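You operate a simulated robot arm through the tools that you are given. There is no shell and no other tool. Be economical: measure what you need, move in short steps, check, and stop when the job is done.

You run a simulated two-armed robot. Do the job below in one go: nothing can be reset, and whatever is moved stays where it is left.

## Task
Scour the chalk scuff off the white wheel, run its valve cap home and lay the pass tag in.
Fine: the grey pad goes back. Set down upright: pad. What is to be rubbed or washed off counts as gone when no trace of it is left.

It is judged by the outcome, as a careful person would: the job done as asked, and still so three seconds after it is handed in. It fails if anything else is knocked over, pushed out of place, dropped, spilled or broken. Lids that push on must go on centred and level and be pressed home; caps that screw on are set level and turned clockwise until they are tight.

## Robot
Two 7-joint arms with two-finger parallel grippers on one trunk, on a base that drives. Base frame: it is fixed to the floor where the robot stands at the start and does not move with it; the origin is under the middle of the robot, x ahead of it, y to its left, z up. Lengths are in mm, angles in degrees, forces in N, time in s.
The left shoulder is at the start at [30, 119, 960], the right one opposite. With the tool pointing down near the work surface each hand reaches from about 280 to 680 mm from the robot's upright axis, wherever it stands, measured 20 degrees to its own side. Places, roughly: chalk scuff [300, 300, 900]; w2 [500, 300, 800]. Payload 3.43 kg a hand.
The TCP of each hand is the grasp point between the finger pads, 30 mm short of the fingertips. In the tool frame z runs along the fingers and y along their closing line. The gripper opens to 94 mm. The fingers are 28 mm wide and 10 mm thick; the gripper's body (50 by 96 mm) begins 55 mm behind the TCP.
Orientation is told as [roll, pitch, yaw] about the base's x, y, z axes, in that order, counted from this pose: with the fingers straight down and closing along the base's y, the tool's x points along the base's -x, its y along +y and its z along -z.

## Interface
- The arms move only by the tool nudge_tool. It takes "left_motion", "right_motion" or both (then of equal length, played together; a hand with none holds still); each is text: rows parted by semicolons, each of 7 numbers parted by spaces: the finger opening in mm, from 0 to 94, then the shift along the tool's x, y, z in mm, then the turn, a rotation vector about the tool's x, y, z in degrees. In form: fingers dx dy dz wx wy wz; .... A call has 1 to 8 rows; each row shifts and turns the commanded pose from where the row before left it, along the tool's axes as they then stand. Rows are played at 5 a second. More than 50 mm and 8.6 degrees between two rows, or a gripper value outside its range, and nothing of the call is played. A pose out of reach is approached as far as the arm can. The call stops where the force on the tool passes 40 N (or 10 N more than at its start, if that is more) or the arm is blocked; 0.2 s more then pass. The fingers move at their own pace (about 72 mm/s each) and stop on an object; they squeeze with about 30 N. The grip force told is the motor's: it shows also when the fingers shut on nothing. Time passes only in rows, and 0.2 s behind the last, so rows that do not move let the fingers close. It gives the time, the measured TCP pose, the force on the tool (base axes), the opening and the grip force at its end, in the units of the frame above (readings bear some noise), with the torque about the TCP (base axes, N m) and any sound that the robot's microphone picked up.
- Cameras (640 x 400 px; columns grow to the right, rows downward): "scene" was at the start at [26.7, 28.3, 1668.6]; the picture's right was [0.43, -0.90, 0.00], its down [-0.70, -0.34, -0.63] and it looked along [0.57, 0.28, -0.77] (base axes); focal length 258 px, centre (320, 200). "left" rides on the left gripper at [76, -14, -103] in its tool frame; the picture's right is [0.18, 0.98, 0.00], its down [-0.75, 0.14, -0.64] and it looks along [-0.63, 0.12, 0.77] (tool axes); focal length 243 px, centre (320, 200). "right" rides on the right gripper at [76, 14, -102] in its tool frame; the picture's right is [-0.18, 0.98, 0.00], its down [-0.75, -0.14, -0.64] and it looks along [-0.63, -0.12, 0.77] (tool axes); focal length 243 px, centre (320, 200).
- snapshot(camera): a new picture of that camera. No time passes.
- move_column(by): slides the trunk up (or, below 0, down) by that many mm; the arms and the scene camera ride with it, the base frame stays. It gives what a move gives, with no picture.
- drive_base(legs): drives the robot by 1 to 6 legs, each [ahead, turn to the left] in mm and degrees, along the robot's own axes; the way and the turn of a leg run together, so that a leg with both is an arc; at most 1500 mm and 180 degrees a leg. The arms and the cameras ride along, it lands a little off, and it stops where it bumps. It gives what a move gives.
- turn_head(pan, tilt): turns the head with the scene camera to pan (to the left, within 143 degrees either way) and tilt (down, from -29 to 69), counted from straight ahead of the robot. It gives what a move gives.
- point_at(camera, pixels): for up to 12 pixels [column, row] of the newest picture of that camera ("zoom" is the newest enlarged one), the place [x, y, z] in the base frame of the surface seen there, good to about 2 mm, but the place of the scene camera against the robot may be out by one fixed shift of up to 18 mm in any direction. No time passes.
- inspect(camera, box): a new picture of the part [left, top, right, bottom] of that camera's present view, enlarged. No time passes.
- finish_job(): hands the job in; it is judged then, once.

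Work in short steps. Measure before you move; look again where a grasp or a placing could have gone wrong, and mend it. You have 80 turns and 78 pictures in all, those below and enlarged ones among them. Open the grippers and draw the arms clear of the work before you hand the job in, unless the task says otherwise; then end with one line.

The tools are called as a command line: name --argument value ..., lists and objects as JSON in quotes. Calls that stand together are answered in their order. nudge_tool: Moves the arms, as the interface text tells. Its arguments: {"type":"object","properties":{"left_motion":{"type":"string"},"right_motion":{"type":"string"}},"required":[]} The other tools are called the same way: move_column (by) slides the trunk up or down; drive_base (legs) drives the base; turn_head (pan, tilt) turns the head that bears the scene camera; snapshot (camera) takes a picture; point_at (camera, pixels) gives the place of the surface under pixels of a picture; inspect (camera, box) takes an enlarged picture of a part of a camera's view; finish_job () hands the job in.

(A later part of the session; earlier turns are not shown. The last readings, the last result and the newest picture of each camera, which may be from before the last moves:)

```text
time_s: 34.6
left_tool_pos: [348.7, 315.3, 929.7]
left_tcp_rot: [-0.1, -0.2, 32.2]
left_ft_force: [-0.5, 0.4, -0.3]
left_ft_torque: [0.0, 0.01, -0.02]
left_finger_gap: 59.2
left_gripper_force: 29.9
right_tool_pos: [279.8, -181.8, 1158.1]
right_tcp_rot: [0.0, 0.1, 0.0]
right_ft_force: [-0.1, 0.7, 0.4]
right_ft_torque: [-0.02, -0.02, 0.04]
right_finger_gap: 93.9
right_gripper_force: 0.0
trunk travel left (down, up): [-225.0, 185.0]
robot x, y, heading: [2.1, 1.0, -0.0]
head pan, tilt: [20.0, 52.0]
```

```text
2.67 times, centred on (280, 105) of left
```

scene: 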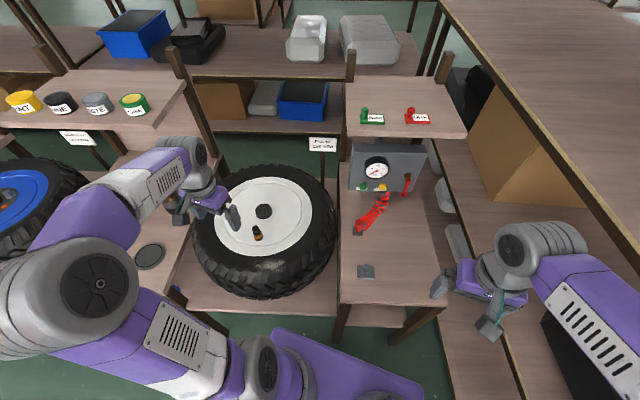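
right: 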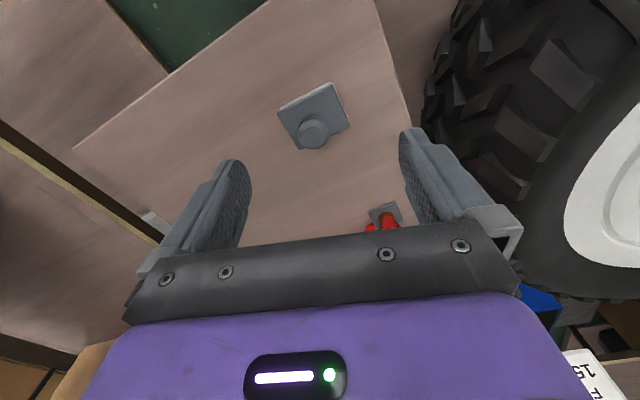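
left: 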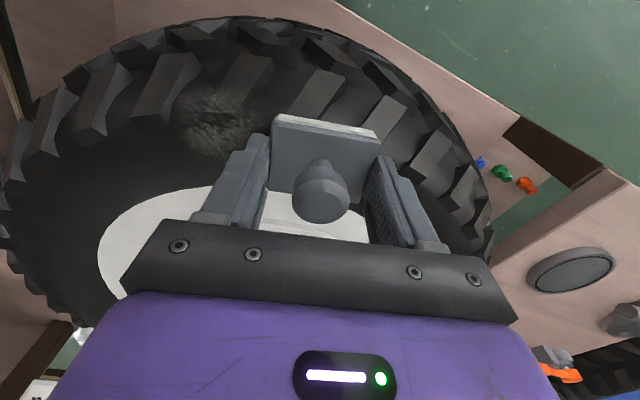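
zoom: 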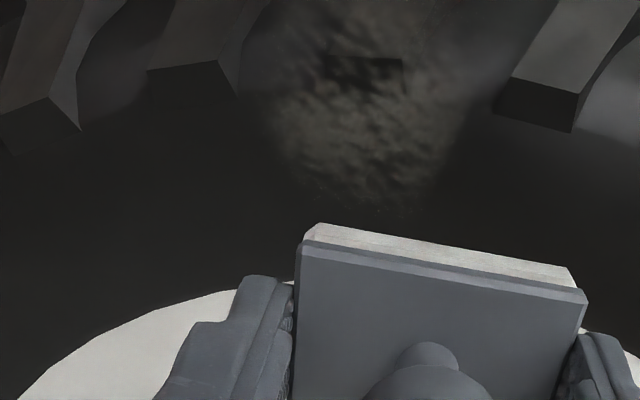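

point_at --camera "zoom" --pixels '[[280, 110], [330, 180], [390, 200], [450, 130], [360, 120], [360, 75], [300, 60], [430, 60], [350, 20], [420, 20], [300, 20], [460, 80]]'

inspect --camera "scene" --box '[230, 230, 330, 300]'

```text
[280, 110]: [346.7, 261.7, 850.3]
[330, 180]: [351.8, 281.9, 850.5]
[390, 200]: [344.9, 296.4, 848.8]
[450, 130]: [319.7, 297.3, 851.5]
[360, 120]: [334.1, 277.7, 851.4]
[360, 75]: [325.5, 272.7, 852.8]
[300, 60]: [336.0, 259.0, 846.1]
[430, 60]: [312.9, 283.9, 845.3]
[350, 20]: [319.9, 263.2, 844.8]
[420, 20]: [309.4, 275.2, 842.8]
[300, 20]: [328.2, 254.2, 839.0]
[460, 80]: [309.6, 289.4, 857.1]
```

```text
5.71 times, centred on (280, 265) of scene
```

zoom: 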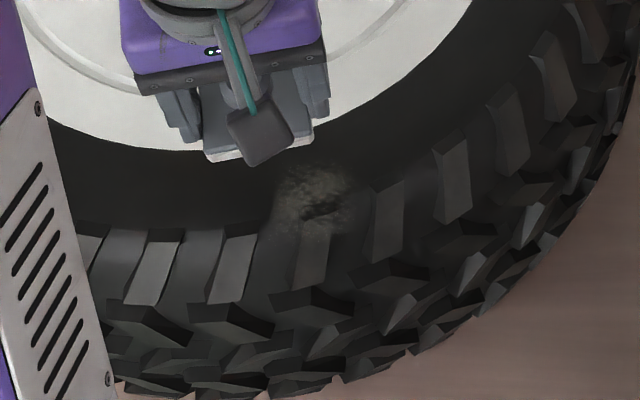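

Residue patch is centred near (330,278), r≈211–252, angle ≈221°. I place the pad flat over it, turned 8.5° more, and press in small steps.

nudge_tool --left_motion "40 20 -11 0 0 0 0; 40 15.6 -10.7 0 0 0 -8.5; 40 0 0 25 0 0 0; 40 0 0 10 0 0 0; 40 0 0 3 0 0 0; 40 0 0 2 0 0 0; 40 0 0 2 0 0 0; 40 0 0 0 0 0 0"

```text
time_s: 36.4
left_tool_pos: [328.1, 279.5, 888.5]
left_tcp_rot: [-0.3, -0.6, 40.7]
left_ft_force: [-2.8, 4.6, 31.1]
left_ft_torque: [0.21, -0.45, 0.07]
left_finger_gap: 59.1
left_gripper_force: 29.7
right_tool_pos: [279.7, -183.0, 1159.2]
right_tcp_rot: [0.0, -0.2, 0.0]
right_ft_force: [0.5, 0.0, 0.0]
right_ft_torque: [0.01, 0.0, 0.01]
right_finger_gap: 93.9
right_gripper_force: 0.0
trunk travel left (down, up): [-225.0, 185.0]
robot x, y, heading: [3.9, 0.4, 0.3]
head pan, tilt: [20.0, 52.0]
```

31 N of contact on the patch. I scrub tangentially and radially there.

nudge_tool --left_motion "40 0 12 -0.5 0 0 0; 40 0 -15 0 0 0 0; 40 0 -15 0 0 0 0; 40 0 18 0 0 0 0; 40 10 0 0 0 0 0; 40 -10 10 0 0 0 0; 40 -10 -10 0 0 0 0; 40 10 0 0 0 0 0"

nudge_tool --left_motion "40 -10 0 -30 0 0 0; 40 -35 0 -10 0 0 0; 40 0 0 0 0 0 0"

inspect --camera "left" --box '[160, 0, 480, 200]'

```text
time_s: 37.0
left_tool_pos: [328.1, 281.6, 887.7]
left_tcp_rot: [0.4, -0.2, 41.3]
left_ft_force: [-11.4, 6.0, 25.2]
left_ft_torque: [0.01, -0.24, -0.03]
left_finger_gap: 58.9
left_gripper_force: 29.7
right_tool_pos: [281.2, -183.6, 1157.6]
right_tcp_rot: [0.0, -0.1, 0.1]
right_ft_force: [0.2, -0.1, 0.0]
right_ft_torque: [-0.01, 0.02, 0.02]
right_finger_gap: 93.9
right_gripper_force: 0.0
trunk travel left (down, up): [-225.0, 185.0]
robot x, y, heading: [1.5, 3.6, 0.2]
head pan, tilt: [20.0, 52.0]
stopped in row 3 (left hand): the force on the tool passed its limit at 48 N (the readings are from after the stop); the commanded pose is now the measured one
```

```text
time_s: 37.9
left_tool_pos: [362.9, 307.6, 927.1]
left_tcp_rot: [0.3, 0.0, 40.9]
left_ft_force: [0.3, -0.5, -1.7]
left_ft_torque: [0.0, -0.02, 0.03]
left_finger_gap: 59.2
left_gripper_force: 30.2
right_tool_pos: [282.2, -181.4, 1157.4]
right_tcp_rot: [-0.1, 0.0, 0.1]
right_ft_force: [-0.1, 0.1, 0.0]
right_ft_torque: [-0.01, 0.0, 0.0]
right_finger_gap: 94.1
right_gripper_force: 0.1
trunk travel left (down, up): [-225.0, 185.0]
robot x, y, heading: [-0.5, 0.5, -0.1]
head pan, tilt: [20.0, 52.0]
```

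```text
2.00 times, centred on (320, 100) of left
```

zoom: 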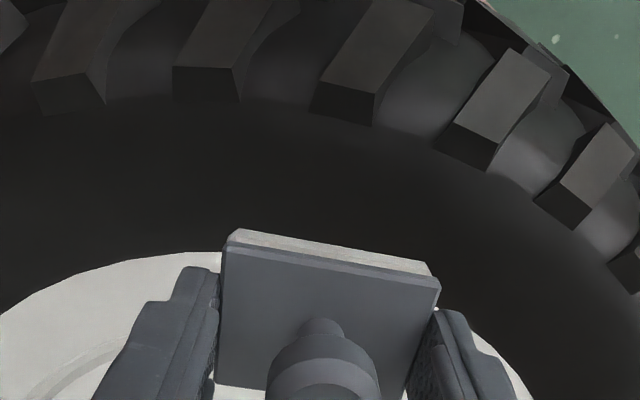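

The tyre looks clean in the hand view. I check for faint traces with stronger zooms.

inspect --camera "left" --box '[190, 20, 350, 120]'

inspect --camera "scene" --box '[230, 230, 330, 300]'

```text
4.00 times, centred on (270, 70) of left
```

zoom: 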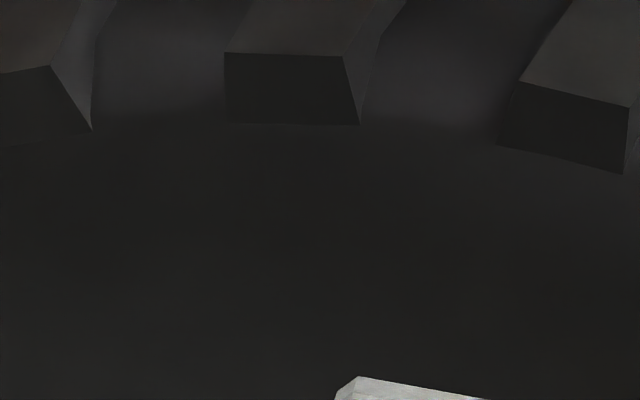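

```text
5.71 times, centred on (280, 265) of scene
```

zoom: 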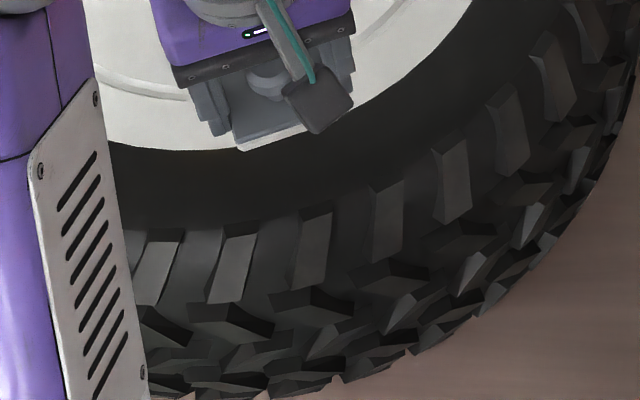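

Scuff is gone. I carry the pad back to its bench spot: yaw to 16.8°, then move to TCP (433,-1).

nudge_tool --left_motion "40 0 0 0 0 0 8.1; 40 0 0 0 0 0 8.1; 40 0 0 0 0 0 8; 40 2.5 -38 0 0 0 0; 40 2.5 -39 0 0 0 0; 40 2.5 -40 0 0 0 0; 40 3 -40 0 0 0 0; 40 3 -40 0 0 0 0"

nudge_tool --left_motion "40 3 -40 0 0 0 0; 40 3 -40 0 0 0 0; 40 2.7 -38.6 0 0 0 0; 40 0 0 30 0 0 0; 40 0 0 30 0 0 0; 40 0 0 30 0 0 0; 40 0 0 0 0 0 0"

snapshot --camera "left"

```text
time_s: 39.6
left_tool_pos: [407.0, 117.0, 925.6]
left_tcp_rot: [0.4, -0.1, 16.9]
left_ft_force: [-0.7, -0.6, -0.6]
left_ft_torque: [0.01, 0.01, 0.01]
left_finger_gap: 58.7
left_gripper_force: 30.0
right_tool_pos: [282.0, -182.2, 1157.5]
right_tcp_rot: [-0.1, 0.0, 0.1]
right_ft_force: [-0.3, -0.2, -0.4]
right_ft_torque: [0.04, 0.03, 0.0]
right_finger_gap: 93.9
right_gripper_force: 0.0
trunk travel left (down, up): [-225.0, 185.0]
robot x, y, heading: [-1.1, 0.3, -0.1]
head pan, tilt: [20.0, 52.0]
```

```text
time_s: 41.2
left_tool_pos: [433.7, 2.7, 834.0]
left_tcp_rot: [0.4, 0.2, 16.9]
left_ft_force: [0.3, 0.6, -0.6]
left_ft_torque: [0.0, -0.01, 0.0]
left_finger_gap: 59.1
left_gripper_force: 30.0
right_tool_pos: [282.5, -181.7, 1156.7]
right_tcp_rot: [0.0, -0.1, 0.2]
right_ft_force: [0.5, 0.8, -0.3]
right_ft_torque: [0.02, -0.06, -0.04]
right_finger_gap: 94.1
right_gripper_force: 0.0
trunk travel left (down, up): [-225.0, 185.0]
robot x, y, heading: [-2.2, -0.6, -0.2]
head pan, tilt: [20.0, 52.0]
```

```text
39 pictures are left
```

left: 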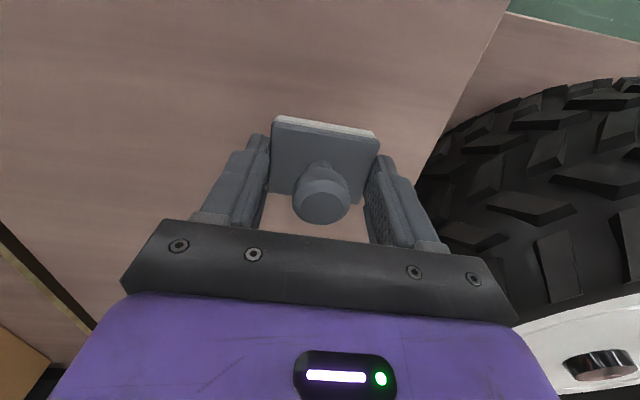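

A 3.7 mm correction, then I lower until touch.

nudge_tool --left_motion "40 1.7 -3.3 5 0 0 0; 40 0 0 6 0 0 0; 40 0 0 2 0 0 0; 40 0 0 1.5 0 0 0; 40 0 0 0 0 0 0"

```text
time_s: 42.5
left_tool_pos: [433.9, -1.6, 820.8]
left_tcp_rot: [0.3, -0.1, 16.8]
left_ft_force: [0.0, 0.0, -1.2]
left_ft_torque: [0.01, -0.01, 0.05]
left_finger_gap: 58.8
left_gripper_force: 30.0
right_tool_pos: [282.3, -182.5, 1157.9]
right_tcp_rot: [-0.1, 0.0, 0.1]
right_ft_force: [-0.1, -0.4, -0.1]
right_ft_torque: [0.0, -0.03, -0.02]
right_finger_gap: 94.3
right_gripper_force: 0.1
trunk travel left (down, up): [-225.0, 185.0]
robot x, y, heading: [2.5, 0.3, 0.1]
head pan, tilt: [20.0, 52.0]
```

nudge_tool --left_motion "40 0 0 1.5 0 0 0; 40 0 0 1.5 0 0 0; 40 0 0 1.5 0 0 0; 40 0 0 1.5 0 0 0; 40 0 0 1.5 0 0 0; 40 0 0 0 0 0 0"

```text
time_s: 43.9
left_tool_pos: [432.9, -1.9, 814.3]
left_tcp_rot: [0.2, -0.2, 16.9]
left_ft_force: [-0.2, 3.6, 34.0]
left_ft_torque: [0.07, 0.82, -0.08]
left_finger_gap: 59.1
left_gripper_force: 29.7
right_tool_pos: [278.8, -182.6, 1157.5]
right_tcp_rot: [0.0, -0.1, 0.1]
right_ft_force: [-0.3, 0.4, 0.8]
right_ft_torque: [0.01, -0.02, 0.03]
right_finger_gap: 94.0
right_gripper_force: 0.2
trunk travel left (down, up): [-225.0, 185.0]
robot x, y, heading: [1.1, -0.7, 0.2]
head pan, tilt: [20.0, 52.0]
```

Pad is pressed on the bench. I relax 1 mm, open slowly, and rise.

nudge_tool --left_motion "40 0 0 -1 0 0 0; 70 0 0 0 0 0 0; 94 0 0 0 0 0 0; 94 0 0 -30 0 0 0; 94 0 0 -45 0 0 0; 94 10 0 -45 0 0 0"

inspect --camera "left" --box '[240, 70, 400, 170]'

point_at --camera "zoom" --pixels '[[320, 200], [300, 100], [500, 350]]'

```text
time_s: 45.2
left_tool_pos: [423.6, -4.4, 935.2]
left_tcp_rot: [0.4, 0.0, 16.8]
left_ft_force: [-0.8, 0.8, 0.3]
left_ft_torque: [0.02, -0.02, 0.04]
left_finger_gap: 93.9
left_gripper_force: 0.0
right_tool_pos: [280.9, -181.2, 1157.2]
right_tcp_rot: [0.0, 0.1, 0.2]
right_ft_force: [0.8, -0.4, 0.3]
right_ft_torque: [-0.03, -0.01, -0.02]
right_finger_gap: 93.9
right_gripper_force: 0.1
trunk travel left (down, up): [-225.0, 185.0]
robot x, y, heading: [0.6, 2.3, 0.5]
head pan, tilt: [20.0, 52.0]
```

```text
4.00 times, centred on (320, 120) of left
```

zoom: 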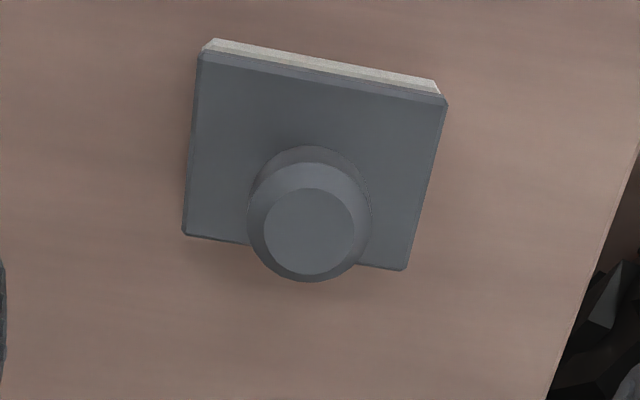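

```text
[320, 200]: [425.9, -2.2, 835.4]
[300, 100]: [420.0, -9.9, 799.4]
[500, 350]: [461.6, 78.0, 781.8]
```

Pad stands upright at its original place. Now I move the left hand over the valve (~[404,400]) at height to inspect the cap.

nudge_tool --left_motion "94 0 0 -45 0 0 0; 94 0 0 -10 0 0 8.4; 94 0 0 0 0 0 8.4; 94 2 45 0 0 0 0; 94 2 45 0 0 0 0; 94 2 45 0 0 0 0; 94 2 45 0 0 0 0; 94 2 45 0 0 0 0"

nudge_tool --left_motion "94 2 45 0 0 0 0; 94 2 45 0 0 0 0; 94 2 45 0 0 0 0; 94 2 44 0 0 0 0; 94 0 0 20 0 0 0; 94 0 0 0 0 0 0"

snapshot --camera "left"

inspect --camera "left" --box '[240, 60, 400, 170]'

```text
time_s: 47.0
left_tool_pos: [414.5, 219.1, 991.6]
left_tcp_rot: [0.4, 0.2, 0.0]
left_ft_force: [0.7, 0.4, 0.1]
left_ft_torque: [-0.01, 0.0, -0.04]
left_finger_gap: 94.1
left_gripper_force: 0.1
right_tool_pos: [282.5, -182.1, 1157.5]
right_tcp_rot: [0.0, 0.0, 0.1]
right_ft_force: [0.0, -0.6, 1.3]
right_ft_torque: [-0.02, 0.02, -0.02]
right_finger_gap: 93.8
right_gripper_force: 0.0
trunk travel left (down, up): [-225.0, 185.0]
robot x, y, heading: [-0.1, -0.4, 0.1]
head pan, tilt: [20.0, 52.0]
```

```text
time_s: 48.5
left_tool_pos: [404.7, 397.8, 970.8]
left_tcp_rot: [0.4, 0.3, 0.0]
left_ft_force: [-0.6, 0.0, 0.6]
left_ft_torque: [0.01, 0.0, -0.01]
left_finger_gap: 93.9
left_gripper_force: 0.0
right_tool_pos: [280.7, -182.5, 1158.2]
right_tcp_rot: [0.0, 0.0, 0.1]
right_ft_force: [0.3, -0.7, -0.1]
right_ft_torque: [-0.04, 0.01, 0.02]
right_finger_gap: 93.9
right_gripper_force: 0.0
trunk travel left (down, up): [-225.0, 185.0]
robot x, y, heading: [-2.0, -0.0, 0.1]
head pan, tilt: [20.0, 52.0]
```

```text
37 pictures are left
```

left: 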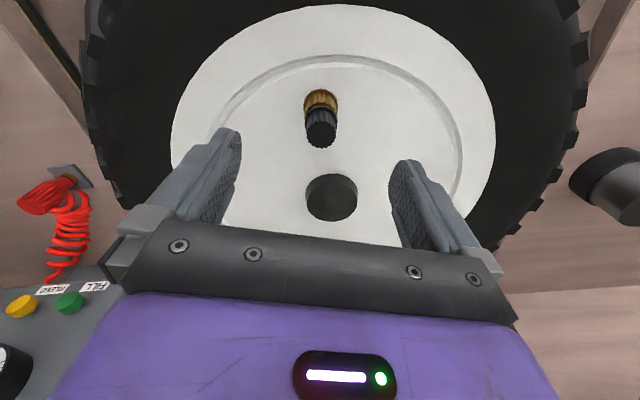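

```text
3.64 times, centred on (320, 115) of left
```

zoom: 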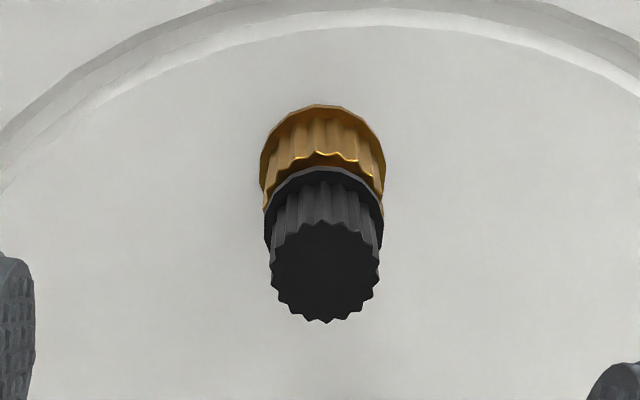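

point_at --camera "zoom" --pixels '[[325, 275], [278, 270], [374, 270], [325, 232], [325, 315], [322, 205], [322, 180], [322, 170], [322, 160], [322, 135], [322, 110], [266, 160]]'

```text
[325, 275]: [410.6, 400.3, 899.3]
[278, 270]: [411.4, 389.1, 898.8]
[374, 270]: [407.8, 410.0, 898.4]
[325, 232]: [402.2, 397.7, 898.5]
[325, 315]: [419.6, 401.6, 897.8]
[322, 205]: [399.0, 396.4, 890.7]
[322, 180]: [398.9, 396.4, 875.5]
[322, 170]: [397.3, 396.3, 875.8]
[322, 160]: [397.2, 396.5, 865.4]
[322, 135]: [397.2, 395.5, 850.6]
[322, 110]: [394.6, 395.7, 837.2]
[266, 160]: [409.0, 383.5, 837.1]
```

Cap: Ø≈22 mm at (410.5,399.8), z 875–899 with a small flange; brass body top ≈866. I'll grip above the flange (TCP z≈909). First centre and pre-turn counter-clockwise by 60° while above.

nudge_tool --left_motion "60 -5.8 2 0 0 0 -8.5; 60 0 0 0 0 0 -8.5; 60 0 0 0 0 0 -8.5; 60 0 0 0 0 0 -8.5; 60 0 0 0 0 0 -8.5; 60 0 0 0 0 0 -8.5; 60 0 0 0 0 0 -8.5; 60 0 0 0 0 0 0"

snapshot --camera "left"

```text
time_s: 50.2
left_tool_pos: [411.8, 399.8, 972.3]
left_tcp_rot: [0.3, -0.1, 59.6]
left_ft_force: [0.2, -0.4, -0.3]
left_ft_torque: [-0.01, -0.01, -0.01]
left_finger_gap: 60.2
left_gripper_force: 0.1
right_tool_pos: [282.6, -181.9, 1157.0]
right_tcp_rot: [0.0, -0.1, 0.1]
right_ft_force: [-0.7, 0.2, 0.1]
right_ft_torque: [0.0, -0.04, 0.01]
right_finger_gap: 94.3
right_gripper_force: 0.1
trunk travel left (down, up): [-225.0, 185.0]
robot x, y, heading: [-3.9, -1.1, -0.1]
head pan, tilt: [20.0, 52.0]
```

```text
35 pictures are left
```

left: 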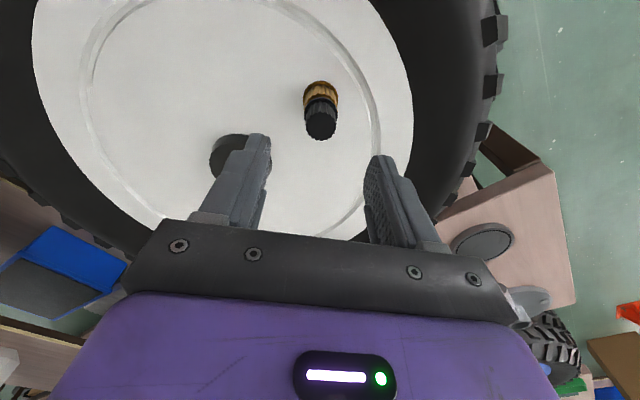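

point_at --camera "left" --pixels '[[321, 127], [310, 126], [332, 126], [321, 115], [321, 137]]'

```text
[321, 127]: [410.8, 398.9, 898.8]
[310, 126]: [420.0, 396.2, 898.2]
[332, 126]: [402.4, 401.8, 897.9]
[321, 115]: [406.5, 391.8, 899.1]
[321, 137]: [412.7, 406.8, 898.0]
```

Centre confirmed (410.7,399.2). I descend 62 mm and close on the cap.

nudge_tool --left_motion "60 0 0 40 0 0 0; 60 0 0 22 0 0 0; 60 0 0 0 0 0 0; 0 0 0 0 0 0 0; 0 0 0 0 0 0 0; 0 0 0 0 0 0 0"

nudge_tool --left_motion "0 0 0 0 0 0 8; 0 0 0 0 0 0 8; 0 0 0 0 0 0 8; 0 0 0 0 0 0 8; 0 0 0 0 0 0 8; 0 0 0 0 0 0 8; 0 0 0 0 0 0 8; 0 0 0 0 0 0 8"

```text
time_s: 51.6
left_tool_pos: [411.4, 403.4, 910.6]
left_tcp_rot: [0.3, -0.2, 59.4]
left_ft_force: [0.3, 0.4, -0.1]
left_ft_torque: [-0.06, -0.1, 0.02]
left_finger_gap: 23.3
left_gripper_force: 30.0
right_tool_pos: [281.0, -182.8, 1156.2]
right_tcp_rot: [0.0, 0.0, 0.2]
right_ft_force: [0.4, 0.1, 0.8]
right_ft_torque: [-0.02, 0.01, 0.01]
right_finger_gap: 94.2
right_gripper_force: 0.0
trunk travel left (down, up): [-225.0, 185.0]
robot x, y, heading: [-0.9, -2.0, 0.1]
head pan, tilt: [20.0, 52.0]
```

```text
time_s: 53.5
left_tool_pos: [413.9, 399.1, 910.7]
left_tcp_rot: [0.5, 0.0, -4.7]
left_ft_force: [14.8, -4.9, 8.1]
left_ft_torque: [-0.31, -0.89, 0.03]
left_finger_gap: 23.4
left_gripper_force: 30.3
right_tool_pos: [282.5, -183.1, 1156.9]
right_tcp_rot: [0.2, 0.0, 0.1]
right_ft_force: [-0.3, -1.0, 0.6]
right_ft_torque: [0.01, -0.04, 0.02]
right_finger_gap: 93.9
right_gripper_force: 0.1
trunk travel left (down, up): [-225.0, 185.0]
robot x, y, heading: [-5.8, -2.8, 0.2]
head pan, tilt: [20.0, 52.0]
```

Turned 64° with little torque. I continue clockwise, lowering slightly with the cap and easing the side load (−2 mm in x).

nudge_tool --left_motion "0 2 0 0.3 0 0 8; 0 0 0 0 0 0 8; 0 0 0 0.3 0 0 8; 0 0 0 0 0 0 8; 0 0 0 0.3 0 0 8; 0 0 0 0 0 0 8; 0 0 0 0 0 0 8; 0 0 0 0 0 0 0"

inspect --camera "left" --box '[240, 80, 400, 210]'

```text
time_s: 55.2
left_tool_pos: [410.0, 398.6, 908.0]
left_tcp_rot: [0.1, 0.4, -60.6]
left_ft_force: [13.8, -10.7, 13.6]
left_ft_torque: [-0.24, -0.27, -0.03]
left_finger_gap: 22.4
left_gripper_force: 30.3
right_tool_pos: [281.7, -184.4, 1157.1]
right_tcp_rot: [0.1, 0.0, 0.1]
right_ft_force: [0.0, 0.4, 0.0]
right_ft_torque: [0.0, 0.0, -0.01]
right_finger_gap: 94.1
right_gripper_force: 0.0
trunk travel left (down, up): [-225.0, 185.0]
robot x, y, heading: [1.7, 2.1, -0.1]
head pan, tilt: [20.0, 52.0]
```

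```text
3.08 times, centred on (320, 145) of left
```

zoom: 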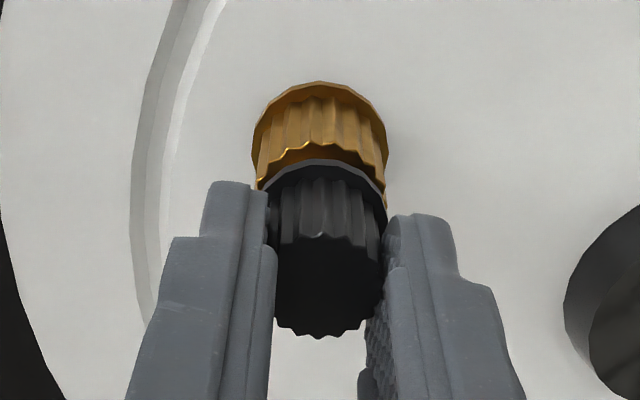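

Grip still on the cap (22.4 mm). I continue clockwise further to see how far the wrist goes.

nudge_tool --left_motion "0 0 0 0 0 0 8; 0 0 0 0 0 0 8; 0 0 0 0 0 0 8; 0 0 0 0 0 0 8; 0 0 0 0 0 0 8; 0 0 0 0 0 0 8; 0 0 0 0 0 0 8; 0 0 0 0 0 0 0"

```text
time_s: 57.0
left_tool_pos: [411.1, 401.5, 907.9]
left_tcp_rot: [-0.2, 0.3, -116.6]
left_ft_force: [18.2, 3.5, 7.8]
left_ft_torque: [0.22, -0.44, 0.23]
left_finger_gap: 22.4
left_gripper_force: 29.8
right_tool_pos: [283.1, -181.8, 1157.2]
right_tcp_rot: [0.0, 0.1, 0.1]
right_ft_force: [0.0, 0.2, 0.1]
right_ft_torque: [0.01, -0.01, 0.01]
right_finger_gap: 94.2
right_gripper_force: 0.0
trunk travel left (down, up): [-225.0, 185.0]
robot x, y, heading: [-1.7, 0.5, 0.0]
head pan, tilt: [20.0, 52.0]
```

The wrist reached −117° with torque 0.23 N m. I release, rise and look at the cap.

nudge_tool --left_motion "60 0 0 0 0 0 0; 60 0 0 0 0 0 0; 60 0 0 -35 0 0 0; 60 0 0 -30 0 0 -8; 60 0 0 0 0 0 -8; 60 0 0 0 0 0 -8; 60 0 0 0 0 0 -8; 60 0 0 0 0 0 -8"

inspect --camera "left" --box '[240, 60, 400, 170]'

point_at --camera "zoom" --pixels '[[320, 270], [320, 240], [320, 300], [280, 270], [360, 270], [320, 180], [320, 170], [320, 160]]'

```text
time_s: 58.9
left_tool_pos: [408.8, 400.0, 973.9]
left_tcp_rot: [-0.1, 0.4, -76.3]
left_ft_force: [0.2, 0.4, -0.2]
left_ft_torque: [0.0, 0.0, 0.02]
left_finger_gap: 59.8
left_gripper_force: 0.0
right_tool_pos: [283.0, -181.5, 1156.8]
right_tcp_rot: [0.0, 0.0, 0.1]
right_ft_force: [0.0, -1.3, -0.7]
right_ft_torque: [-0.03, 0.0, -0.04]
right_finger_gap: 94.1
right_gripper_force: 0.0
trunk travel left (down, up): [-225.0, 185.0]
robot x, y, heading: [-0.9, 0.3, 0.3]
head pan, tilt: [20.0, 52.0]
```

```text
3.64 times, centred on (320, 115) of left
```

zoom: 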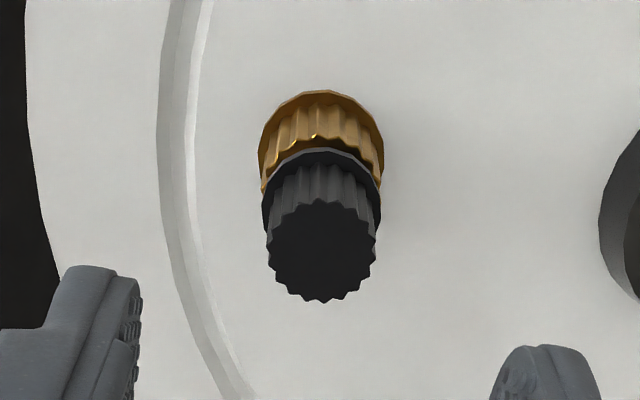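

```text
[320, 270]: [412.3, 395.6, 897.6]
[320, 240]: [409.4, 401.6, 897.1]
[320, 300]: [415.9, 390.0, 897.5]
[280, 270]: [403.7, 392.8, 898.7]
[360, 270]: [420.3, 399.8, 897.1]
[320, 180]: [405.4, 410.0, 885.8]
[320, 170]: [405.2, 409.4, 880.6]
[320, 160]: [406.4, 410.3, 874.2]
```

The cap came down ~1.2 mm over 176°, so the thread is engaging. Next cycle: turn back to +76°, descend to TCP 908, grip.

nudge_tool --left_motion "60 -1.4 1.7 0 0 0 -8.5; 60 0 0 0 0 0 -8.5; 60 0 0 0 0 0 -8.5; 60 0 0 0 0 0 -8.5; 60 0 0 0 0 0 -8.5; 60 0 0 0 0 0 -8.5; 60 0 0 0 0 0 -8.5; 60 0 0 0 0 0 -8.5"

nudge_tool --left_motion "60 0 0 0 0 0 -8.5; 60 0 0 0 0 0 -8.5; 60 0 0 0 0 0 -8.5; 60 0 0 0 0 0 -8.5; 60 0 0 0 0 0 -8.5; 60 0 0 0 0 0 -8.5; 60 0 0 0 0 0 -8.5; 60 0 0 0 0 0 -8.5"

nudge_tool --left_motion "60 0 0 0 0 0 -8.5; 60 0 0 0 0 0 -8.5; 60 0 0 0 0 0 0"

```text
time_s: 60.6
left_tool_pos: [412.1, 399.3, 973.1]
left_tcp_rot: [0.2, 0.1, -8.3]
left_ft_force: [0.3, 0.3, -0.1]
left_ft_torque: [-0.02, 0.03, -0.01]
left_finger_gap: 59.9
left_gripper_force: 0.1
right_tool_pos: [281.6, -181.9, 1157.8]
right_tcp_rot: [0.0, 0.0, 0.0]
right_ft_force: [-0.5, 0.3, -0.3]
right_ft_torque: [-0.01, 0.02, -0.02]
right_finger_gap: 94.3
right_gripper_force: 0.0
trunk travel left (down, up): [-225.0, 185.0]
robot x, y, heading: [2.0, 0.9, 0.3]
head pan, tilt: [20.0, 52.0]
```

```text
time_s: 62.5
left_tool_pos: [411.0, 400.4, 971.6]
left_tcp_rot: [0.2, -0.1, 59.7]
left_ft_force: [-0.5, 0.1, 0.1]
left_ft_torque: [-0.01, 0.0, 0.01]
left_finger_gap: 59.9
left_gripper_force: 0.0
right_tool_pos: [281.8, -181.7, 1157.3]
right_tcp_rot: [0.0, 0.1, 0.0]
right_ft_force: [-0.7, -0.1, 0.4]
right_ft_torque: [-0.03, -0.04, 0.01]
right_finger_gap: 94.1
right_gripper_force: 0.0
trunk travel left (down, up): [-225.0, 185.0]
robot x, y, heading: [-1.4, -1.3, 0.1]
head pan, tilt: [20.0, 52.0]
```

```text
time_s: 63.2
left_tool_pos: [412.6, 400.4, 973.1]
left_tcp_rot: [0.2, -0.3, 76.8]
left_ft_force: [0.2, -0.1, -1.1]
left_ft_torque: [0.02, 0.02, 0.02]
left_finger_gap: 60.2
left_gripper_force: 0.1
right_tool_pos: [282.1, -182.4, 1157.6]
right_tcp_rot: [0.0, 0.0, 0.0]
right_ft_force: [-0.3, -0.5, -0.1]
right_ft_torque: [-0.01, -0.02, 0.01]
right_finger_gap: 94.1
right_gripper_force: 0.1
trunk travel left (down, up): [-225.0, 185.0]
robot x, y, heading: [-0.7, -3.2, -0.1]
head pan, tilt: [20.0, 52.0]
```

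Positioned at +77°. I descend, grip and turn clockwise 192°, following down slightly (~1.3 mm).

nudge_tool --left_motion "60 1 0.7 40 0 0 0; 60 0 0 25 0 0 0; 60 0 0 0 0 0 0; 0 0 0 0 0 0 0; 0 0 0 0 0 0 0; 0 0 0 0 0 0 0"

nudge_tool --left_motion "0 0 0 0 0 0 8; 0 0 0 0 0 0 8; 0 0 0 0.2 0 0 8; 0 0 0 0 0 0 8; 0 0 0 0 0 0 8; 0 0 0 0.2 0 0 8; 0 0 0 0 0 0 8; 0 0 0 0 0 0 8"

nudge_tool --left_motion "0 0 0 0 0 0 8; 0 0 0 0 0 0 8; 0 0 0 0.2 0 0 8; 0 0 0 0 0 0 8; 0 0 0 0 0 0 8; 0 0 0 0.2 0 0 8; 0 0 0 0 0 0 8; 0 0 0 0 0 0 8"

nudge_tool --left_motion "0 0 0 0 0 0 8; 0 0 0 0 0 0 8; 0 0 0 0.2 0 0 8; 0 0 0 0 0 0 8; 0 0 0 0 0 0 8; 0 0 0 0.2 0 0 8; 0 0 0 0 0 0 8; 0 0 0 0 0 0 8"

```text
time_s: 64.7
left_tool_pos: [411.6, 400.6, 908.4]
left_tcp_rot: [0.2, -0.4, 76.5]
left_ft_force: [1.8, -0.3, 0.3]
left_ft_torque: [-0.03, -0.05, 0.0]
left_finger_gap: 22.8
left_gripper_force: 29.4
right_tool_pos: [282.3, -182.2, 1157.4]
right_tcp_rot: [0.1, 0.0, 0.1]
right_ft_force: [-0.1, 0.7, 0.8]
right_ft_torque: [-0.04, -0.01, 0.0]
right_finger_gap: 93.8
right_gripper_force: 0.0
trunk travel left (down, up): [-225.0, 185.0]
robot x, y, heading: [-1.7, -1.4, -0.0]
head pan, tilt: [20.0, 52.0]
```

```text
time_s: 66.5
left_tool_pos: [409.2, 401.0, 907.4]
left_tcp_rot: [0.4, 0.0, 12.3]
left_ft_force: [-0.5, -0.3, 0.2]
left_ft_torque: [-0.02, 0.0, 0.19]
left_finger_gap: 22.7
left_gripper_force: 30.1
right_tool_pos: [282.0, -182.8, 1157.0]
right_tcp_rot: [-0.1, 0.1, 0.1]
right_ft_force: [0.1, 0.3, -0.3]
right_ft_torque: [0.0, 0.0, -0.03]
right_finger_gap: 93.8
right_gripper_force: 0.0
trunk travel left (down, up): [-225.0, 185.0]
robot x, y, heading: [-3.2, -1.4, 0.1]
head pan, tilt: [20.0, 52.0]
```

```text
time_s: 68.2
left_tool_pos: [410.4, 398.7, 906.6]
left_tcp_rot: [0.1, 0.5, -51.6]
left_ft_force: [-0.7, -0.8, 1.1]
left_ft_torque: [0.0, -0.03, 0.17]
left_finger_gap: 22.5
left_gripper_force: 30.3
right_tool_pos: [280.2, -181.8, 1156.9]
right_tcp_rot: [0.0, 0.0, 0.1]
right_ft_force: [0.2, 0.1, -0.1]
right_ft_torque: [0.0, -0.02, -0.01]
right_finger_gap: 94.1
right_gripper_force: 0.0
trunk travel left (down, up): [-225.0, 185.0]
robot x, y, heading: [1.6, 5.8, 0.1]
head pan, tilt: [20.0, 52.0]
```

```text
time_s: 70.0
left_tool_pos: [409.5, 399.7, 906.0]
left_tcp_rot: [-0.3, 0.2, -115.5]
left_ft_force: [0.1, 0.6, 2.6]
left_ft_torque: [0.06, -0.06, 0.27]
left_finger_gap: 22.5
left_gripper_force: 30.3
right_tool_pos: [281.8, -182.9, 1157.7]
right_tcp_rot: [0.0, 0.0, 0.2]
right_ft_force: [0.1, -0.3, -0.8]
right_ft_torque: [0.01, 0.0, 0.02]
right_finger_gap: 93.9
right_gripper_force: 0.1
trunk travel left (down, up): [-225.0, 185.0]
robot x, y, heading: [0.4, 0.4, 0.1]
head pan, tilt: [20.0, 52.0]
```

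Torque rises to 0.27 N m. I turn a bit more to see whether it stiffens, then release, rise and measure.

nudge_tool --left_motion "0 0 0 0 0 0 8; 0 0 0 0 0 0 8; 0 0 0 0.2 0 0 8; 0 0 0 0 0 0 8; 0 0 0 0 0 0 0"

nudge_tool --left_motion "60 0 0 0 0 0 0; 60 0 0 0 0 0 0; 60 0 0 -35 0 0 0; 60 0 0 -32 0 0 -8; 60 0 0 0 0 0 -8; 60 0 0 0 0 0 -8; 60 0 0 0 0 0 -8; 60 0 0 0 0 0 -8"

inspect --camera "left" --box '[240, 60, 400, 170]'

point_at --camera "zoom" --pixels '[[320, 255], [320, 235], [320, 280], [290, 255], [350, 255], [320, 180], [320, 165], [320, 155], [320, 145], [320, 135]]'

```text
time_s: 71.2
left_tool_pos: [410.0, 398.8, 906.8]
left_tcp_rot: [-0.4, 0.0, -147.6]
left_ft_force: [2.0, -1.2, 1.5]
left_ft_torque: [-0.11, -0.17, 0.11]
left_finger_gap: 22.7
left_gripper_force: 30.1
right_tool_pos: [281.9, -182.6, 1157.3]
right_tcp_rot: [0.0, 0.1, 0.1]
right_ft_force: [-0.2, -0.2, -0.4]
right_ft_torque: [0.03, 0.01, -0.02]
right_finger_gap: 93.9
right_gripper_force: 0.1
trunk travel left (down, up): [-225.0, 185.0]
robot x, y, heading: [-1.5, -0.4, 0.1]
head pan, tilt: [20.0, 52.0]
```

```text
time_s: 73.0
left_tool_pos: [411.0, 399.3, 973.8]
left_tcp_rot: [-0.2, 0.3, -107.3]
left_ft_force: [-0.5, 0.1, 0.1]
left_ft_torque: [0.01, 0.01, -0.02]
left_finger_gap: 60.0
left_gripper_force: 0.0
right_tool_pos: [282.2, -181.7, 1157.9]
right_tcp_rot: [0.0, -0.1, 0.1]
right_ft_force: [1.3, 0.7, 0.2]
right_ft_torque: [0.0, 0.03, 0.0]
right_finger_gap: 94.1
right_gripper_force: 0.1
trunk travel left (down, up): [-225.0, 185.0]
robot x, y, heading: [-0.3, -0.4, 0.1]
head pan, tilt: [20.0, 52.0]
```

```text
3.64 times, centred on (320, 115) of left
```

zoom: 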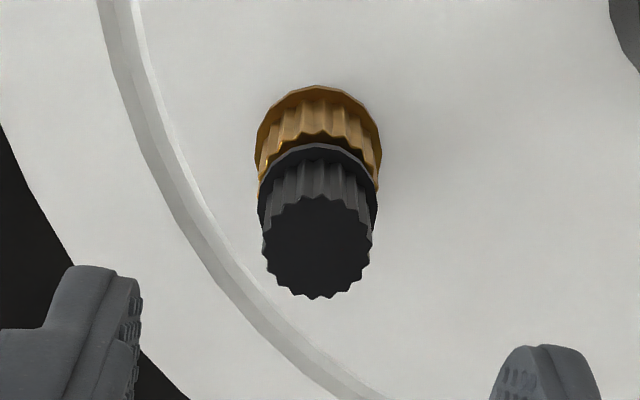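

```text
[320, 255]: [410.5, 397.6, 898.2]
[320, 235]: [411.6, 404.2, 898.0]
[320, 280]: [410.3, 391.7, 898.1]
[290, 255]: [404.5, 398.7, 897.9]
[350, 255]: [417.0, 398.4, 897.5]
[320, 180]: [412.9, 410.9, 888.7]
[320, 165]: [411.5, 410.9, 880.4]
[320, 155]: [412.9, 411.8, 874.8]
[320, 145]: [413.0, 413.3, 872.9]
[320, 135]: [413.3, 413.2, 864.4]
```

Cap top still at ~898, so I must see whether the cap turns or slips. I rotate back to about +77°, descend and regrip, then photograph before and after a short turn.

nudge_tool --left_motion "60 0 0 0 0 0 -8.5; 60 0 0 0 0 0 -8.5; 60 0 0 0 0 0 -8.5; 60 0 0 0 0 0 -8.5; 60 0 0 0 0 0 -8.5; 60 0 0 0 0 0 -8.5; 60 0 0 0 0 0 -8.5; 60 0 0 0 0 0 -8.5"

nudge_tool --left_motion "60 0 0 0 0 0 -8.5; 60 0 0 0 0 0 -8.5; 60 0 0 0 0 0 -8.5; 60 0 0 0 0 0 -8.5; 60 0 0 0 0 0 -8.5; 60 0 0 0 0 0 -8.5; 60 0 0 0 0 0 -8.5; 60 0 0 0 0 0 -8.5"

nudge_tool --left_motion "60 0 0 0 0 0 -8.5; 60 0 0 0 0 0 -8.5; 60 0 0 0 0 0 -8.5; 60 0 0 0 0 0 -8.5; 60 0 0 0 0 0 -8.5; 60 0 0 0 0 0 -8.5; 60 0 0 0 0 0 0"

nudge_tool --left_motion "60 0 0 40 0 0 0; 60 0 0 25 0 0 0; 60 0 0 0 0 0 0; 0 0 0 0 0 0 0; 0 0 0 0 0 0 0; 0 0 0 0 0 0 0"

inspect --camera "left" --box '[260, 100, 380, 200]'

nudge_tool --left_motion "0 0 0 0 0 0 8; 0 0 0 0 0 0 8; 0 0 0 0 0 0 8; 0 0 0 0 0 0 8"

inspect --camera "left" --box '[260, 100, 380, 200]'

```text
time_s: 74.8
left_tool_pos: [411.0, 399.8, 972.9]
left_tcp_rot: [0.1, 0.3, -39.4]
left_ft_force: [-0.1, 1.1, 0.1]
left_ft_torque: [-0.01, 0.0, 0.0]
left_finger_gap: 59.7
left_gripper_force: 0.0
right_tool_pos: [281.0, -182.3, 1158.0]
right_tcp_rot: [0.1, 0.0, 0.1]
right_ft_force: [-0.1, 0.4, 0.5]
right_ft_torque: [0.03, 0.04, 0.0]
right_finger_gap: 94.1
right_gripper_force: 0.0
trunk travel left (down, up): [-225.0, 185.0]
robot x, y, heading: [1.0, 0.2, 0.3]
head pan, tilt: [20.0, 52.0]
```

```text
time_s: 76.7
left_tool_pos: [410.5, 397.8, 973.8]
left_tcp_rot: [0.4, 0.0, 28.7]
left_ft_force: [-0.6, 0.2, -0.4]
left_ft_torque: [0.03, 0.01, 0.01]
left_finger_gap: 60.0
left_gripper_force: 0.0
right_tool_pos: [281.6, -183.2, 1157.9]
right_tcp_rot: [0.0, 0.0, 0.1]
right_ft_force: [0.0, 0.0, 0.0]
right_ft_torque: [0.01, 0.02, 0.02]
right_finger_gap: 93.8
right_gripper_force: 0.0
trunk travel left (down, up): [-225.0, 185.0]
robot x, y, heading: [-1.5, 0.2, 0.1]
head pan, tilt: [20.0, 52.0]
```

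```text
time_s: 78.2
left_tool_pos: [409.7, 398.2, 973.7]
left_tcp_rot: [0.2, -0.3, 79.7]
left_ft_force: [-0.4, 0.7, 0.1]
left_ft_torque: [-0.03, 0.02, 0.0]
left_finger_gap: 59.9
left_gripper_force: 0.1
right_tool_pos: [281.7, -181.6, 1156.5]
right_tcp_rot: [0.0, 0.1, 0.0]
right_ft_force: [-0.2, -0.1, -0.2]
right_ft_torque: [0.01, -0.02, -0.03]
right_finger_gap: 93.9
right_gripper_force: 0.0
trunk travel left (down, up): [-225.0, 185.0]
robot x, y, heading: [1.2, -3.8, 0.4]
head pan, tilt: [20.0, 52.0]
```

```text
time_s: 79.7
left_tool_pos: [410.2, 400.7, 909.0]
left_tcp_rot: [0.3, -0.3, 79.7]
left_ft_force: [-1.9, -0.3, 0.5]
left_ft_torque: [0.0, 0.04, 0.04]
left_finger_gap: 22.9
left_gripper_force: 29.8
right_tool_pos: [281.6, -182.7, 1157.7]
right_tcp_rot: [0.0, 0.0, 0.1]
right_ft_force: [0.6, -0.1, 0.8]
right_ft_torque: [0.01, -0.01, 0.03]
right_finger_gap: 94.2
right_gripper_force: 0.0
trunk travel left (down, up): [-225.0, 185.0]
robot x, y, heading: [-0.7, 1.4, 0.2]
head pan, tilt: [20.0, 52.0]
```

```text
4.00 times, centred on (320, 150) of left
```

zoom: 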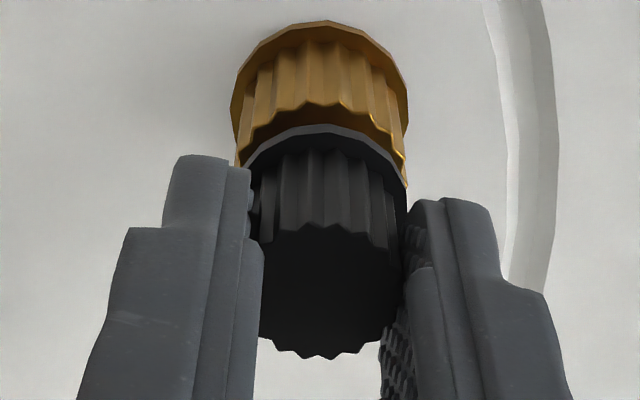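

```text
time_s: 80.7
left_tool_pos: [410.5, 399.0, 908.8]
left_tcp_rot: [0.3, -0.2, 47.4]
left_ft_force: [-1.8, 0.5, 2.2]
left_ft_torque: [-0.04, -0.11, 0.33]
left_finger_gap: 23.4
left_gripper_force: 30.5
right_tool_pos: [281.6, -182.2, 1157.8]
right_tcp_rot: [0.0, 0.0, 0.1]
right_ft_force: [-0.1, -1.0, -0.6]
right_ft_torque: [-0.01, 0.02, -0.01]
right_finger_gap: 94.0
right_gripper_force: 0.0
trunk travel left (down, up): [-225.0, 185.0]
robot x, y, heading: [0.1, 1.5, 0.2]
head pan, tilt: [20.0, 52.0]
```

```text
4.00 times, centred on (320, 150) of left
```

zoom: 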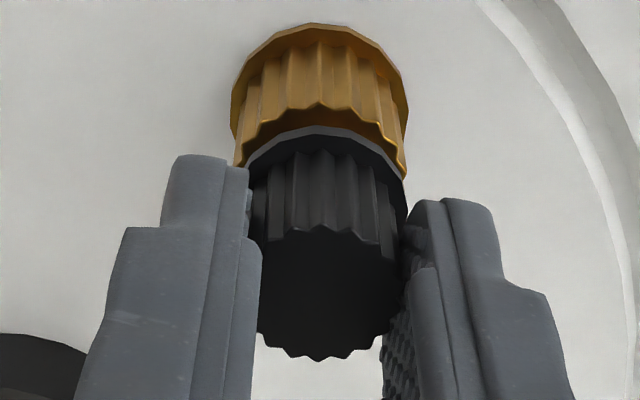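

The flutes shift only slightly relative to the fingers; a 32° turn may alias. I turn just 8° and compare again.

nudge_tool --left_motion "0 0 0 0 0 0 4; 0 0 0 0 0 0 4; 0 0 0 0 0 0 0"

inspect --camera "left" --box '[260, 100, 380, 200]'

```text
time_s: 81.5
left_tool_pos: [410.7, 400.1, 908.1]
left_tcp_rot: [0.3, 0.0, 39.5]
left_ft_force: [-0.8, -0.2, 0.8]
left_ft_torque: [-0.08, -0.13, 0.21]
left_finger_gap: 22.8
left_gripper_force: 30.2
right_tool_pos: [282.1, -182.9, 1157.2]
right_tcp_rot: [0.0, 0.0, 0.1]
right_ft_force: [-0.3, 0.9, 0.2]
right_ft_torque: [0.03, -0.02, -0.02]
right_finger_gap: 94.1
right_gripper_force: 0.1
trunk travel left (down, up): [-225.0, 185.0]
robot x, y, heading: [-1.7, -2.5, 0.1]
head pan, tilt: [20.0, 52.0]
```

```text
4.00 times, centred on (320, 150) of left
```

zoom: 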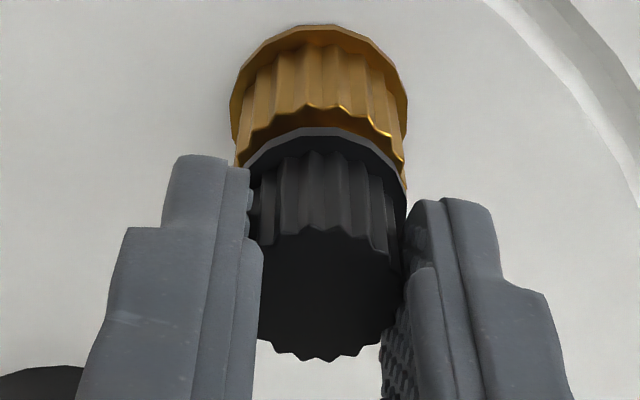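

The gap fluctuates (22.4–23.4) as flutes slip past — the cap no longer turns with the fingers at 0.2–0.3 N m, which suggests tightness. I release, back away and check the seat from the side.

nudge_tool --left_motion "60 0 0 0 0 0 0; 60 0 0 0 0 0 0; 60 0 0 -40 0 0 0; 60 0 0 -40 0 0 8; 60 0 0 0 0 0 8; 60 0 0 0 0 0 8; 60 0 0 0 0 0 8; 60 0 0 0 0 0 8"

nudge_tool --left_motion "60 30 35 0 0 0 0; 60 30 35 0 0 0 0; 60 30 35 0 0 0 0; 60 30 35 0 0 0 0; 60 0 0 0 0 0 0"

inspect --camera "scene" --box '[236, 216, 284, 246]'

```text
time_s: 83.2
left_tool_pos: [410.9, 400.0, 988.4]
left_tcp_rot: [0.3, 0.3, -0.6]
left_ft_force: [-0.4, -0.2, -0.1]
left_ft_torque: [0.01, -0.01, 0.01]
left_finger_gap: 60.3
left_gripper_force: 0.0
right_tool_pos: [281.5, -181.6, 1157.6]
right_tcp_rot: [-0.1, 0.0, 0.1]
right_ft_force: [-0.2, -0.4, -0.5]
right_ft_torque: [0.02, -0.01, 0.01]
right_finger_gap: 94.1
right_gripper_force: 0.0
trunk travel left (down, up): [-225.0, 185.0]
robot x, y, heading: [-0.2, 1.7, 0.3]
head pan, tilt: [20.0, 52.0]
```

```text
time_s: 84.5
left_tool_pos: [293.8, 540.7, 991.4]
left_tcp_rot: [0.4, 0.3, -0.5]
left_ft_force: [0.4, 0.2, 1.0]
left_ft_torque: [0.01, -0.03, -0.01]
left_finger_gap: 60.0
left_gripper_force: 0.0
right_tool_pos: [282.0, -182.0, 1157.8]
right_tcp_rot: [0.0, 0.0, 0.2]
right_ft_force: [0.6, -0.6, 0.9]
right_ft_torque: [-0.01, -0.03, -0.02]
right_finger_gap: 94.1
right_gripper_force: 0.0
trunk travel left (down, up): [-225.0, 185.0]
robot x, y, heading: [0.1, 1.6, -0.3]
head pan, tilt: [20.0, 52.0]
```

```text
13.33 times, centred on (260, 231) of scene
```

zoom: 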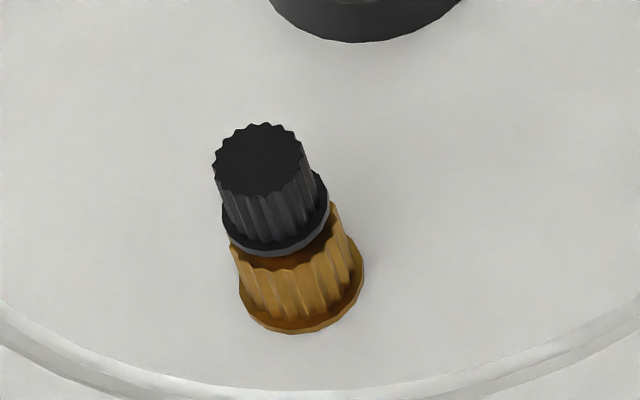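

From above the seat isn't visible. I tilt the left hand so its camera looks horizontally at the valve from the −x side.

nudge_tool --left_motion "60 0 -47 0 0 0 0; 60 0 -47 0 0 0 0; 60 0 -47 20 0 -7.5 0; 60 0 0 0 0 -7.5 0; 60 0 0 0 0 -7.5 0; 60 0 0 0 0 -7.5 0; 60 0 0 0 0 -7.5 0; 60 0 0 0 0 -7.5 0"

nudge_tool --left_motion "60 20 0 20 0 0 0; 60 18 0 18 0 0 0; 60 0 0 0 0 0 0"

snapshot --camera "left"

```text
refused: row 3 steps farther than a row can; nothing moved
```

```text
time_s: 85.2
left_tool_pos: [254.1, 540.9, 950.4]
left_tcp_rot: [0.3, 0.3, -0.6]
left_ft_force: [-1.3, 0.4, -0.6]
left_ft_torque: [0.01, 0.03, -0.02]
left_finger_gap: 60.0
left_gripper_force: 0.1
right_tool_pos: [282.0, -182.3, 1157.5]
right_tcp_rot: [0.0, 0.0, 0.2]
right_ft_force: [0.0, 0.2, 0.1]
right_ft_torque: [0.01, -0.01, 0.02]
right_finger_gap: 93.9
right_gripper_force: 0.0
trunk travel left (down, up): [-225.0, 185.0]
robot x, y, heading: [3.3, 1.4, 0.0]
head pan, tilt: [20.0, 52.0]
```

```text
27 pictures are left
```

left: 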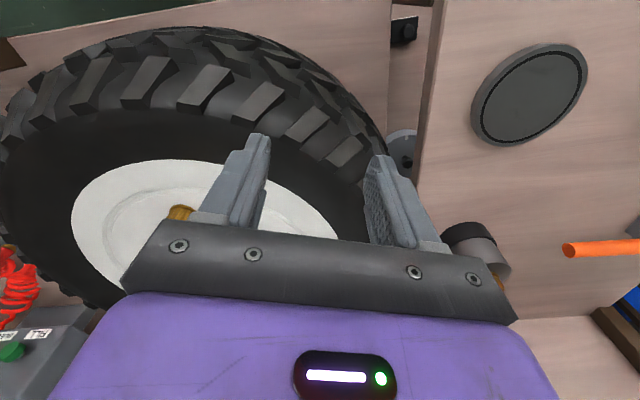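

First call was refused for a long row; the hand is at (254,541,950), still clear. I redo with legal rows.

nudge_tool --left_motion "60 -13 -47 0 0 0 0; 60 -13 -47 0 0 0 0; 60 -13 -45 0 0 0 0; 60 0 0 0 0 -8 0; 60 0 0 0 0 -8 0; 60 0 0 0 0 -8 0; 60 0 0 0 0 -8 0; 60 0 0 0 0 -8 0"

nudge_tool --left_motion "60 0 0 0 0 -5 0; 60 10 0 10 0 0 0; 60 14 0 14 0 0 0; 60 0 0 0 0 0 0"

snapshot --camera "left"

```text
time_s: 87.0
left_tool_pos: [290.6, 392.3, 948.8]
left_tcp_rot: [-2.6, -30.6, -0.3]
left_ft_force: [-0.9, 0.4, 0.7]
left_ft_torque: [0.02, -0.02, -0.02]
left_finger_gap: 60.0
left_gripper_force: 0.0
left hand out of reach, approached as far as the arm can: row 7, 8
right_tool_pos: [280.8, -182.8, 1158.1]
right_tcp_rot: [0.0, 0.0, 0.1]
right_ft_force: [-0.7, 0.1, 0.3]
right_ft_torque: [-0.03, -0.01, -0.02]
right_finger_gap: 93.9
right_gripper_force: 0.1
trunk travel left (down, up): [-225.0, 185.0]
robot x, y, heading: [-1.8, -0.4, 0.1]
head pan, tilt: [20.0, 52.0]
```

```text
time_s: 88.0
left_tool_pos: [285.6, 391.1, 916.0]
left_tcp_rot: [-2.6, -35.6, -0.2]
left_ft_force: [0.1, -0.2, 0.2]
left_ft_torque: [0.0, -0.01, 0.0]
left_finger_gap: 60.0
left_gripper_force: 0.0
right_tool_pos: [283.2, -182.4, 1157.7]
right_tcp_rot: [-0.1, 0.1, 0.1]
right_ft_force: [0.4, -0.9, 0.1]
right_ft_torque: [0.0, 0.0, 0.05]
right_finger_gap: 94.0
right_gripper_force: 0.0
trunk travel left (down, up): [-225.0, 185.0]
robot x, y, heading: [2.4, 3.0, 0.1]
head pan, tilt: [20.0, 52.0]
```

```text
26 pictures are left
```

left: 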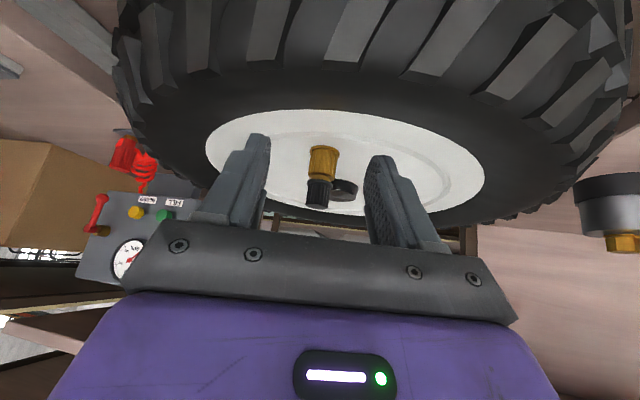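

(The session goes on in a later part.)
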